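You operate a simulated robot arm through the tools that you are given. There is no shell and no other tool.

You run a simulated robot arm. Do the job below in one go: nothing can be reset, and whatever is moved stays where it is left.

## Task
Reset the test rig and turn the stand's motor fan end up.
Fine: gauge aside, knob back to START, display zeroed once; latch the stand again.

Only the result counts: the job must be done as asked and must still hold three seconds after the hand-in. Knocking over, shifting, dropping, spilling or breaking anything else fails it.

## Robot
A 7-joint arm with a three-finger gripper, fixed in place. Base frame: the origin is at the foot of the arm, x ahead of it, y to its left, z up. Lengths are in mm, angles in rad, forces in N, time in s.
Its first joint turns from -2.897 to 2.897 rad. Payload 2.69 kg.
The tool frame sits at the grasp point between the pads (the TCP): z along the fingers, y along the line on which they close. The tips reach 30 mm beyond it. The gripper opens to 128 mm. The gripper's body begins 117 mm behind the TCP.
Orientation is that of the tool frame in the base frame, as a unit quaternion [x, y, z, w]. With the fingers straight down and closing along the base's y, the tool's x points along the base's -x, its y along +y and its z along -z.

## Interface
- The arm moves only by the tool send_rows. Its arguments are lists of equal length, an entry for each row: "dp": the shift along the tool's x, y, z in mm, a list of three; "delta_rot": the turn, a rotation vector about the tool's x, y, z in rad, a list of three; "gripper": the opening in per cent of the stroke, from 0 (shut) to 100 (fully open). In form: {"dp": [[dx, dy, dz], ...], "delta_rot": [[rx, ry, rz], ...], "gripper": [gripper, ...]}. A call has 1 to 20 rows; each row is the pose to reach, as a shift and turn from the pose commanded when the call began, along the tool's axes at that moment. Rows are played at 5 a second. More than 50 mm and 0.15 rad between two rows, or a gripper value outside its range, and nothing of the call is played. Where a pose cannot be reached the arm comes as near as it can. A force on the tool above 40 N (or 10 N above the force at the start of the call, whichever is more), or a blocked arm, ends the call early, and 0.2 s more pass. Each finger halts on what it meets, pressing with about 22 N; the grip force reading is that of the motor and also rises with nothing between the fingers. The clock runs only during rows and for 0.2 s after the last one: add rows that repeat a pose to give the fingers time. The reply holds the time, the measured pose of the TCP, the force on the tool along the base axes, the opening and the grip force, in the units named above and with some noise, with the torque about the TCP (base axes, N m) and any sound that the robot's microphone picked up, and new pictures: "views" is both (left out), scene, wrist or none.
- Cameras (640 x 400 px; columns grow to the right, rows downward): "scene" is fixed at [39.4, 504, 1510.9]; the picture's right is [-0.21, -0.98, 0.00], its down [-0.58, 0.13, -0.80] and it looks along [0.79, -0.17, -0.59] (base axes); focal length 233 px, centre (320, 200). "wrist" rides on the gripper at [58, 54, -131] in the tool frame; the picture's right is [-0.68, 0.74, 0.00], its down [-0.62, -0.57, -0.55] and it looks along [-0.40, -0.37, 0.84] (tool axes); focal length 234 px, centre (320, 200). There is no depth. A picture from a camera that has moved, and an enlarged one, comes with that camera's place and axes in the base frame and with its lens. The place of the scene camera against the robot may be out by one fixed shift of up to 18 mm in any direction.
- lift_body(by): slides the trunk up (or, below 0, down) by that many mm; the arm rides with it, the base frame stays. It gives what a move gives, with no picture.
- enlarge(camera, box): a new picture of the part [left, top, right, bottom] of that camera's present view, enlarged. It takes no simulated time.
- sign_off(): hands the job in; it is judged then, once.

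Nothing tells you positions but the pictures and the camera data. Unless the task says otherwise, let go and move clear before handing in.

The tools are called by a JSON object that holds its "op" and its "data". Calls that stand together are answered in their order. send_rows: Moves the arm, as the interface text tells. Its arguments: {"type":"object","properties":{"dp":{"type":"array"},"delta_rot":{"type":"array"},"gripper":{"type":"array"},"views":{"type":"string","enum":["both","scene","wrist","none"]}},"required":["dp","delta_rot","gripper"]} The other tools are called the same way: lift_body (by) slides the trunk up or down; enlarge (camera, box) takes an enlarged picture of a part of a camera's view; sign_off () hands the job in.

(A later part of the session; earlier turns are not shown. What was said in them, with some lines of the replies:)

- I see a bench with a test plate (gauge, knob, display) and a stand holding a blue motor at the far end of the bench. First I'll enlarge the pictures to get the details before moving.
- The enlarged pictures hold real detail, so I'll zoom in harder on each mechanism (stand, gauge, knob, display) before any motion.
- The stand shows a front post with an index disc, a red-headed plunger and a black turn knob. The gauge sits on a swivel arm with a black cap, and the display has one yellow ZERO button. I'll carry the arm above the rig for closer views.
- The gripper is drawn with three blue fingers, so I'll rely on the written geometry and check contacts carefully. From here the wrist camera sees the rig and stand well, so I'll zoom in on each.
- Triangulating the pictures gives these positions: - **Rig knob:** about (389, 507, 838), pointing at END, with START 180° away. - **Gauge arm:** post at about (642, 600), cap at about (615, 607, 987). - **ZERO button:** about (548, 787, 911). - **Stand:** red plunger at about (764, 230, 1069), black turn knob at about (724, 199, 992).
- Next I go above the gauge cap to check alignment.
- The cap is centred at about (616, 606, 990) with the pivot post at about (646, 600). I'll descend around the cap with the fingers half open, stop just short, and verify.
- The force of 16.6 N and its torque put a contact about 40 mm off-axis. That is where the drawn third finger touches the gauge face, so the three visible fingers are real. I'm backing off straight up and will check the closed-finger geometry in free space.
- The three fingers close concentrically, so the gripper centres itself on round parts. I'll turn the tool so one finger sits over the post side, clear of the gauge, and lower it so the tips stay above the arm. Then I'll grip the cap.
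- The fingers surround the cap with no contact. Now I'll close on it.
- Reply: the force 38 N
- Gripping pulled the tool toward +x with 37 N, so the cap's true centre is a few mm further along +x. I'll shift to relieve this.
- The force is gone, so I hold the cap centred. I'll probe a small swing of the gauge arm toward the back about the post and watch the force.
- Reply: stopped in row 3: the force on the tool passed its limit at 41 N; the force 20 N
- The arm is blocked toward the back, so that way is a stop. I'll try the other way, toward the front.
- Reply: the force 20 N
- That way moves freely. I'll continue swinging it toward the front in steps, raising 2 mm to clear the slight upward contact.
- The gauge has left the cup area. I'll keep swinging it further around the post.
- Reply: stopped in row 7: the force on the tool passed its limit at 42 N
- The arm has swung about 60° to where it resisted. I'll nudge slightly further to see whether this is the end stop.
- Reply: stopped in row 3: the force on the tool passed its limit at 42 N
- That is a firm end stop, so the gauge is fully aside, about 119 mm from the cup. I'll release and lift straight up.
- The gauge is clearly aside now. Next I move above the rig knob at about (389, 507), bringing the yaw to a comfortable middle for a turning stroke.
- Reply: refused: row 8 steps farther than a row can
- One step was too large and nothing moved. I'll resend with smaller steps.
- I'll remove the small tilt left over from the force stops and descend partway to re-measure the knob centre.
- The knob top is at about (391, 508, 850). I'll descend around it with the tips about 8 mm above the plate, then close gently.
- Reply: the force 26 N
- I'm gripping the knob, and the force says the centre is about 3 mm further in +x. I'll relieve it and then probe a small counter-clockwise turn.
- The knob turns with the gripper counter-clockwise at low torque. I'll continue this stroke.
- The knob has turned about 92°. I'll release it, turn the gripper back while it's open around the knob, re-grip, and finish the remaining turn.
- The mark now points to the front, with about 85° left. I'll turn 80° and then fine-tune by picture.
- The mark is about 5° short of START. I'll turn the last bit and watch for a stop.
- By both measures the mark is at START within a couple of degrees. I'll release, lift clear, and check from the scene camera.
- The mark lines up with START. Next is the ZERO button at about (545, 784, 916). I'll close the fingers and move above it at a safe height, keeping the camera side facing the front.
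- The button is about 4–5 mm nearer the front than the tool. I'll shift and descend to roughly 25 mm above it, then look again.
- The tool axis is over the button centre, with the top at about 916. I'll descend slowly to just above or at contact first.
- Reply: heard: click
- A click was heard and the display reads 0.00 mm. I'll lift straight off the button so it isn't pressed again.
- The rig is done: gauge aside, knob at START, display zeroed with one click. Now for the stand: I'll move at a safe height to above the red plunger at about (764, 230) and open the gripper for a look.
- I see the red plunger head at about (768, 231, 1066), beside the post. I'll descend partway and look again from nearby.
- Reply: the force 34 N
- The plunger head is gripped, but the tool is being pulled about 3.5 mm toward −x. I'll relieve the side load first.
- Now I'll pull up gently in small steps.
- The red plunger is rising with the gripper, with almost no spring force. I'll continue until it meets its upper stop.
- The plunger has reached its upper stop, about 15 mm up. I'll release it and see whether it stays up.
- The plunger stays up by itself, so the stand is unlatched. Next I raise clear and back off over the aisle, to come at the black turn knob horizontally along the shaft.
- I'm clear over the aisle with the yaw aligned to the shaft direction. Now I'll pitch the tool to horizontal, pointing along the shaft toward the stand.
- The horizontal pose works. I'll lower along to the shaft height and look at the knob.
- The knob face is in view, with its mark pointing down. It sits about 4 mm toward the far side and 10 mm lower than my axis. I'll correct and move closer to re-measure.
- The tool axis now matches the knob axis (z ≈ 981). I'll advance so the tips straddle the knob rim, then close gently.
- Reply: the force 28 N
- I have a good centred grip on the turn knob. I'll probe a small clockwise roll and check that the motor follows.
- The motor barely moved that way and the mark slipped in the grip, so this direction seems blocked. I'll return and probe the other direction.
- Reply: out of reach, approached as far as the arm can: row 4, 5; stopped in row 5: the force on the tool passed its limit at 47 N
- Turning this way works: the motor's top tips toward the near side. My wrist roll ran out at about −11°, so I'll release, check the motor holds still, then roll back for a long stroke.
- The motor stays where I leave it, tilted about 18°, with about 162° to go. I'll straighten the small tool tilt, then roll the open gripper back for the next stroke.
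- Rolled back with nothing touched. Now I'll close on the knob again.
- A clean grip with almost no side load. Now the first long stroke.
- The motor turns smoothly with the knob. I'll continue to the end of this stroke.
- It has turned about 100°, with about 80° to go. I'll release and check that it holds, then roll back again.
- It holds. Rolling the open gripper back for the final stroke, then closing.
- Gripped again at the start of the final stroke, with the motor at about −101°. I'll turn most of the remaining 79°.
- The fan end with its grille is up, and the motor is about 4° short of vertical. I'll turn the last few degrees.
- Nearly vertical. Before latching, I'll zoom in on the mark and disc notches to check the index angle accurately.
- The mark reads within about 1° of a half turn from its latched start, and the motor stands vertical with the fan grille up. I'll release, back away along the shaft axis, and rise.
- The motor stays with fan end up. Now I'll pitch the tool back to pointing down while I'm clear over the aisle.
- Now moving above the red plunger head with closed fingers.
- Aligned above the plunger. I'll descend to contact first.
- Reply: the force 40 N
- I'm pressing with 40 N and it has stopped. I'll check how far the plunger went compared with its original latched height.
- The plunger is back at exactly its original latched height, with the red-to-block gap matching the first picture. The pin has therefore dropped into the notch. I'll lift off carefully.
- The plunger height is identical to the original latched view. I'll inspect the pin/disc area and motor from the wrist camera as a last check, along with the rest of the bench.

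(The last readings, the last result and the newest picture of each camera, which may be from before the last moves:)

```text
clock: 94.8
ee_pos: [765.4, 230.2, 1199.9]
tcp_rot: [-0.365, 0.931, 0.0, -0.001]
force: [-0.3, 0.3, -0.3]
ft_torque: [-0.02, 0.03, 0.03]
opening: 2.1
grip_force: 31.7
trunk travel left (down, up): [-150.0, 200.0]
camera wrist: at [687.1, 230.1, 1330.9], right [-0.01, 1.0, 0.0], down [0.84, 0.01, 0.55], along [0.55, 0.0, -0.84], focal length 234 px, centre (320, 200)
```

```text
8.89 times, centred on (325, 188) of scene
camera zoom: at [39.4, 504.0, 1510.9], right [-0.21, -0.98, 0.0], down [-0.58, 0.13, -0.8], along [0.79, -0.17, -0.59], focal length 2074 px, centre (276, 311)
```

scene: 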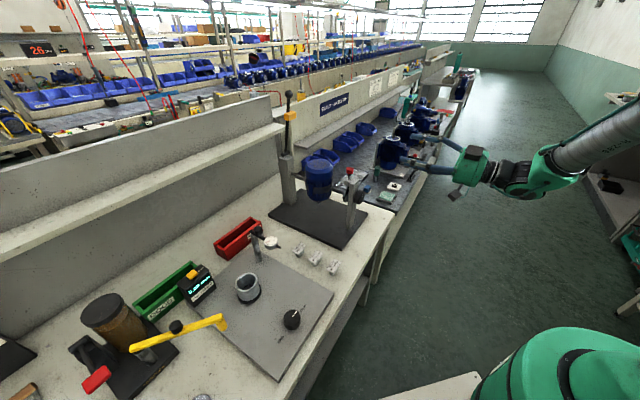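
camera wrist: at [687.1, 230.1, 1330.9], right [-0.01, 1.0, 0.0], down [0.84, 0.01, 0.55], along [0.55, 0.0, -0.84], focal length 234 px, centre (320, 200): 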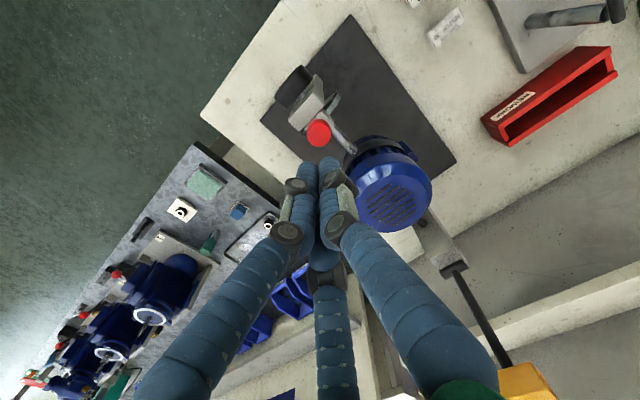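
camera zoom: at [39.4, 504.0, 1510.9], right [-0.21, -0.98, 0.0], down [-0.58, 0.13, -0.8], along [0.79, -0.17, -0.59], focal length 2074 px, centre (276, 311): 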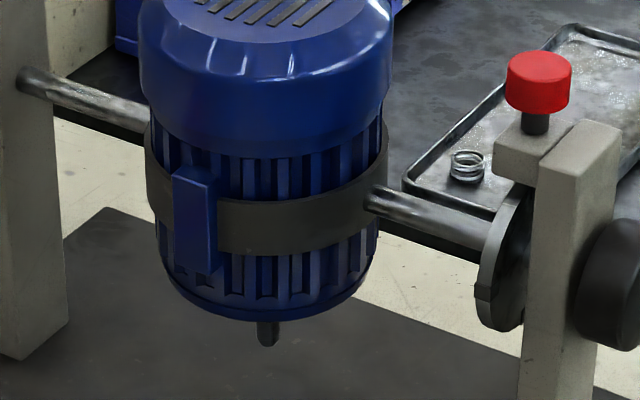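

Everything checks out: the display reads 0.00, the rig knob points to START, the gauge is aside, the motor's fan grille is up and the plunger is seated at its original depth. I'll move the arm well clear before handing in.

{"op": "send_rows", "data": {"dp": [[0, 0, -40], [20, 10, -80], [55, 30, -105], [90, 50, -125], [130, 70, -140], [165, 90, -150], [180, 99, -160], [180, 99, -160]], "delta_rot": [[0, 0, 0], [0, 0, 0], [0, 0, 0], [0, 0, 0], [0, 0, 0], [0, 0, 0], [0, 0, 0], [0, 0, 0]], "gripper": [0, 0, 20, 40, 40, 40, 40, 40]}}

{"op": "enlarge", "data": {"camera": "scene", "box": [200, 140, 400, 340]}}

{"op": "enlarge", "data": {"camera": "wrist", "box": [330, 0, 640, 200]}}

{"op": "enlarge", "data": {"camera": "scene", "box": [340, 175, 372, 195]}}

```text
clock: 96.6
ee_pos: [567.0, 180.1, 1360.8]
tcp_rot: [-0.366, 0.931, 0.0, -0.001]
force: [0.9, 0.4, -0.5]
ft_torque: [0.01, -0.04, 0.01]
opening: 51.2
grip_force: 0.1
trunk travel left (down, up): [-150.0, 200.0]
camera wrist: at [488.9, 179.6, 1491.9], right [-0.01, 1.0, 0.0], down [0.84, 0.01, 0.55], along [0.55, 0.0, -0.84], focal length 234 px, centre (320, 200)
```

scene: 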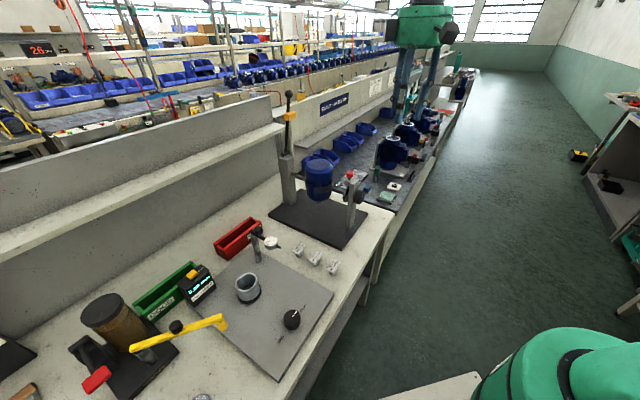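
wrist: 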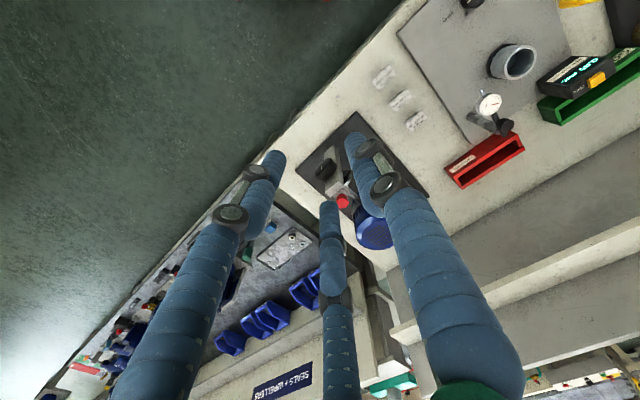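

```text
2.00 times, centred on (300, 240) of scene
camera zoom: at [39.4, 504.0, 1510.9], right [-0.21, -0.98, 0.0], down [-0.58, 0.13, -0.8], along [0.79, -0.17, -0.59], focal length 467 px, centre (360, 120)
```

zoom: 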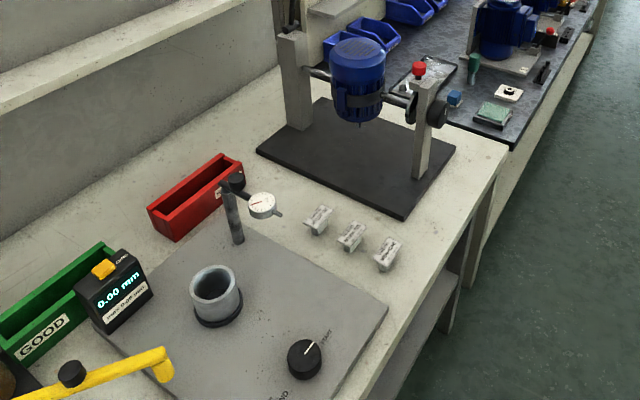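

```text
2.00 times, centred on (485, 100) of wrist
camera zoom: at [488.9, 179.6, 1491.9], right [-0.01, 1.0, 0.0], down [0.84, 0.01, 0.55], along [0.55, 0.0, -0.84], focal length 468 px, centre (-10, 400)
```

zoom: 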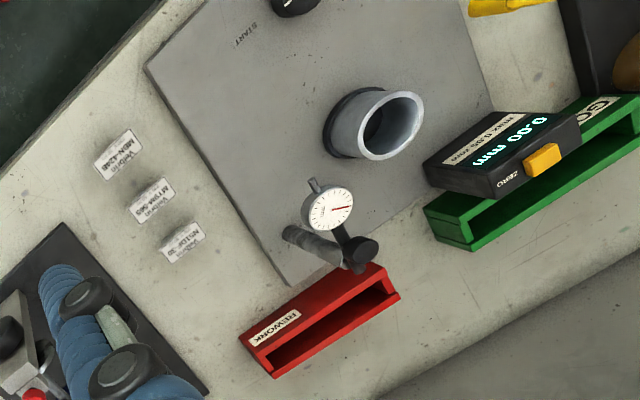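

```text
16.00 times, centred on (356, 185) of scene
camera zoom: at [39.4, 504.0, 1510.9], right [-0.21, -0.98, 0.0], down [-0.58, 0.13, -0.8], along [0.79, -0.17, -0.59], focal length 3734 px, centre (-256, 440)
```

zoom: 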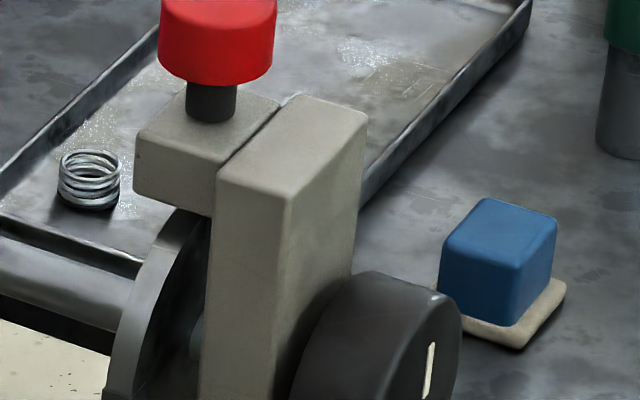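

The arm is clear and the scene is steady. The gauge is swung to its stop away from the cup, the knob points to START and the display shows 0.00 from one press. The motor stands fan end up with the red plunger seated, so I'm handing in.

{"op": "sign_off", "data": {}}

```text
The job is handed in.
```

The test rig is reset, and the stand's motor is fan end up with the latch pin back down. I've handed the job in.

- **Gauge:** swung about 60° to its end stop, well clear of the cup. One finger touched the gauge face with about 17 N while I was lining up; I saw no damage.
- **Knob:** turned from END back to START, with the mark lined up with the label.
- **Display:** zeroed with a single press. I heard one click and it reads 0.00 mm.
- **Motor:** turned half a turn, so the fan grille is up. By the pictures it is within about 2° of vertical.
- **Latch:** the red plunger is pressed down to the same height it had at the start. I did not twist the knob afterwards to prove it is locked.

The arm is clear of the bench, and nothing else looked moved in the last pictures.
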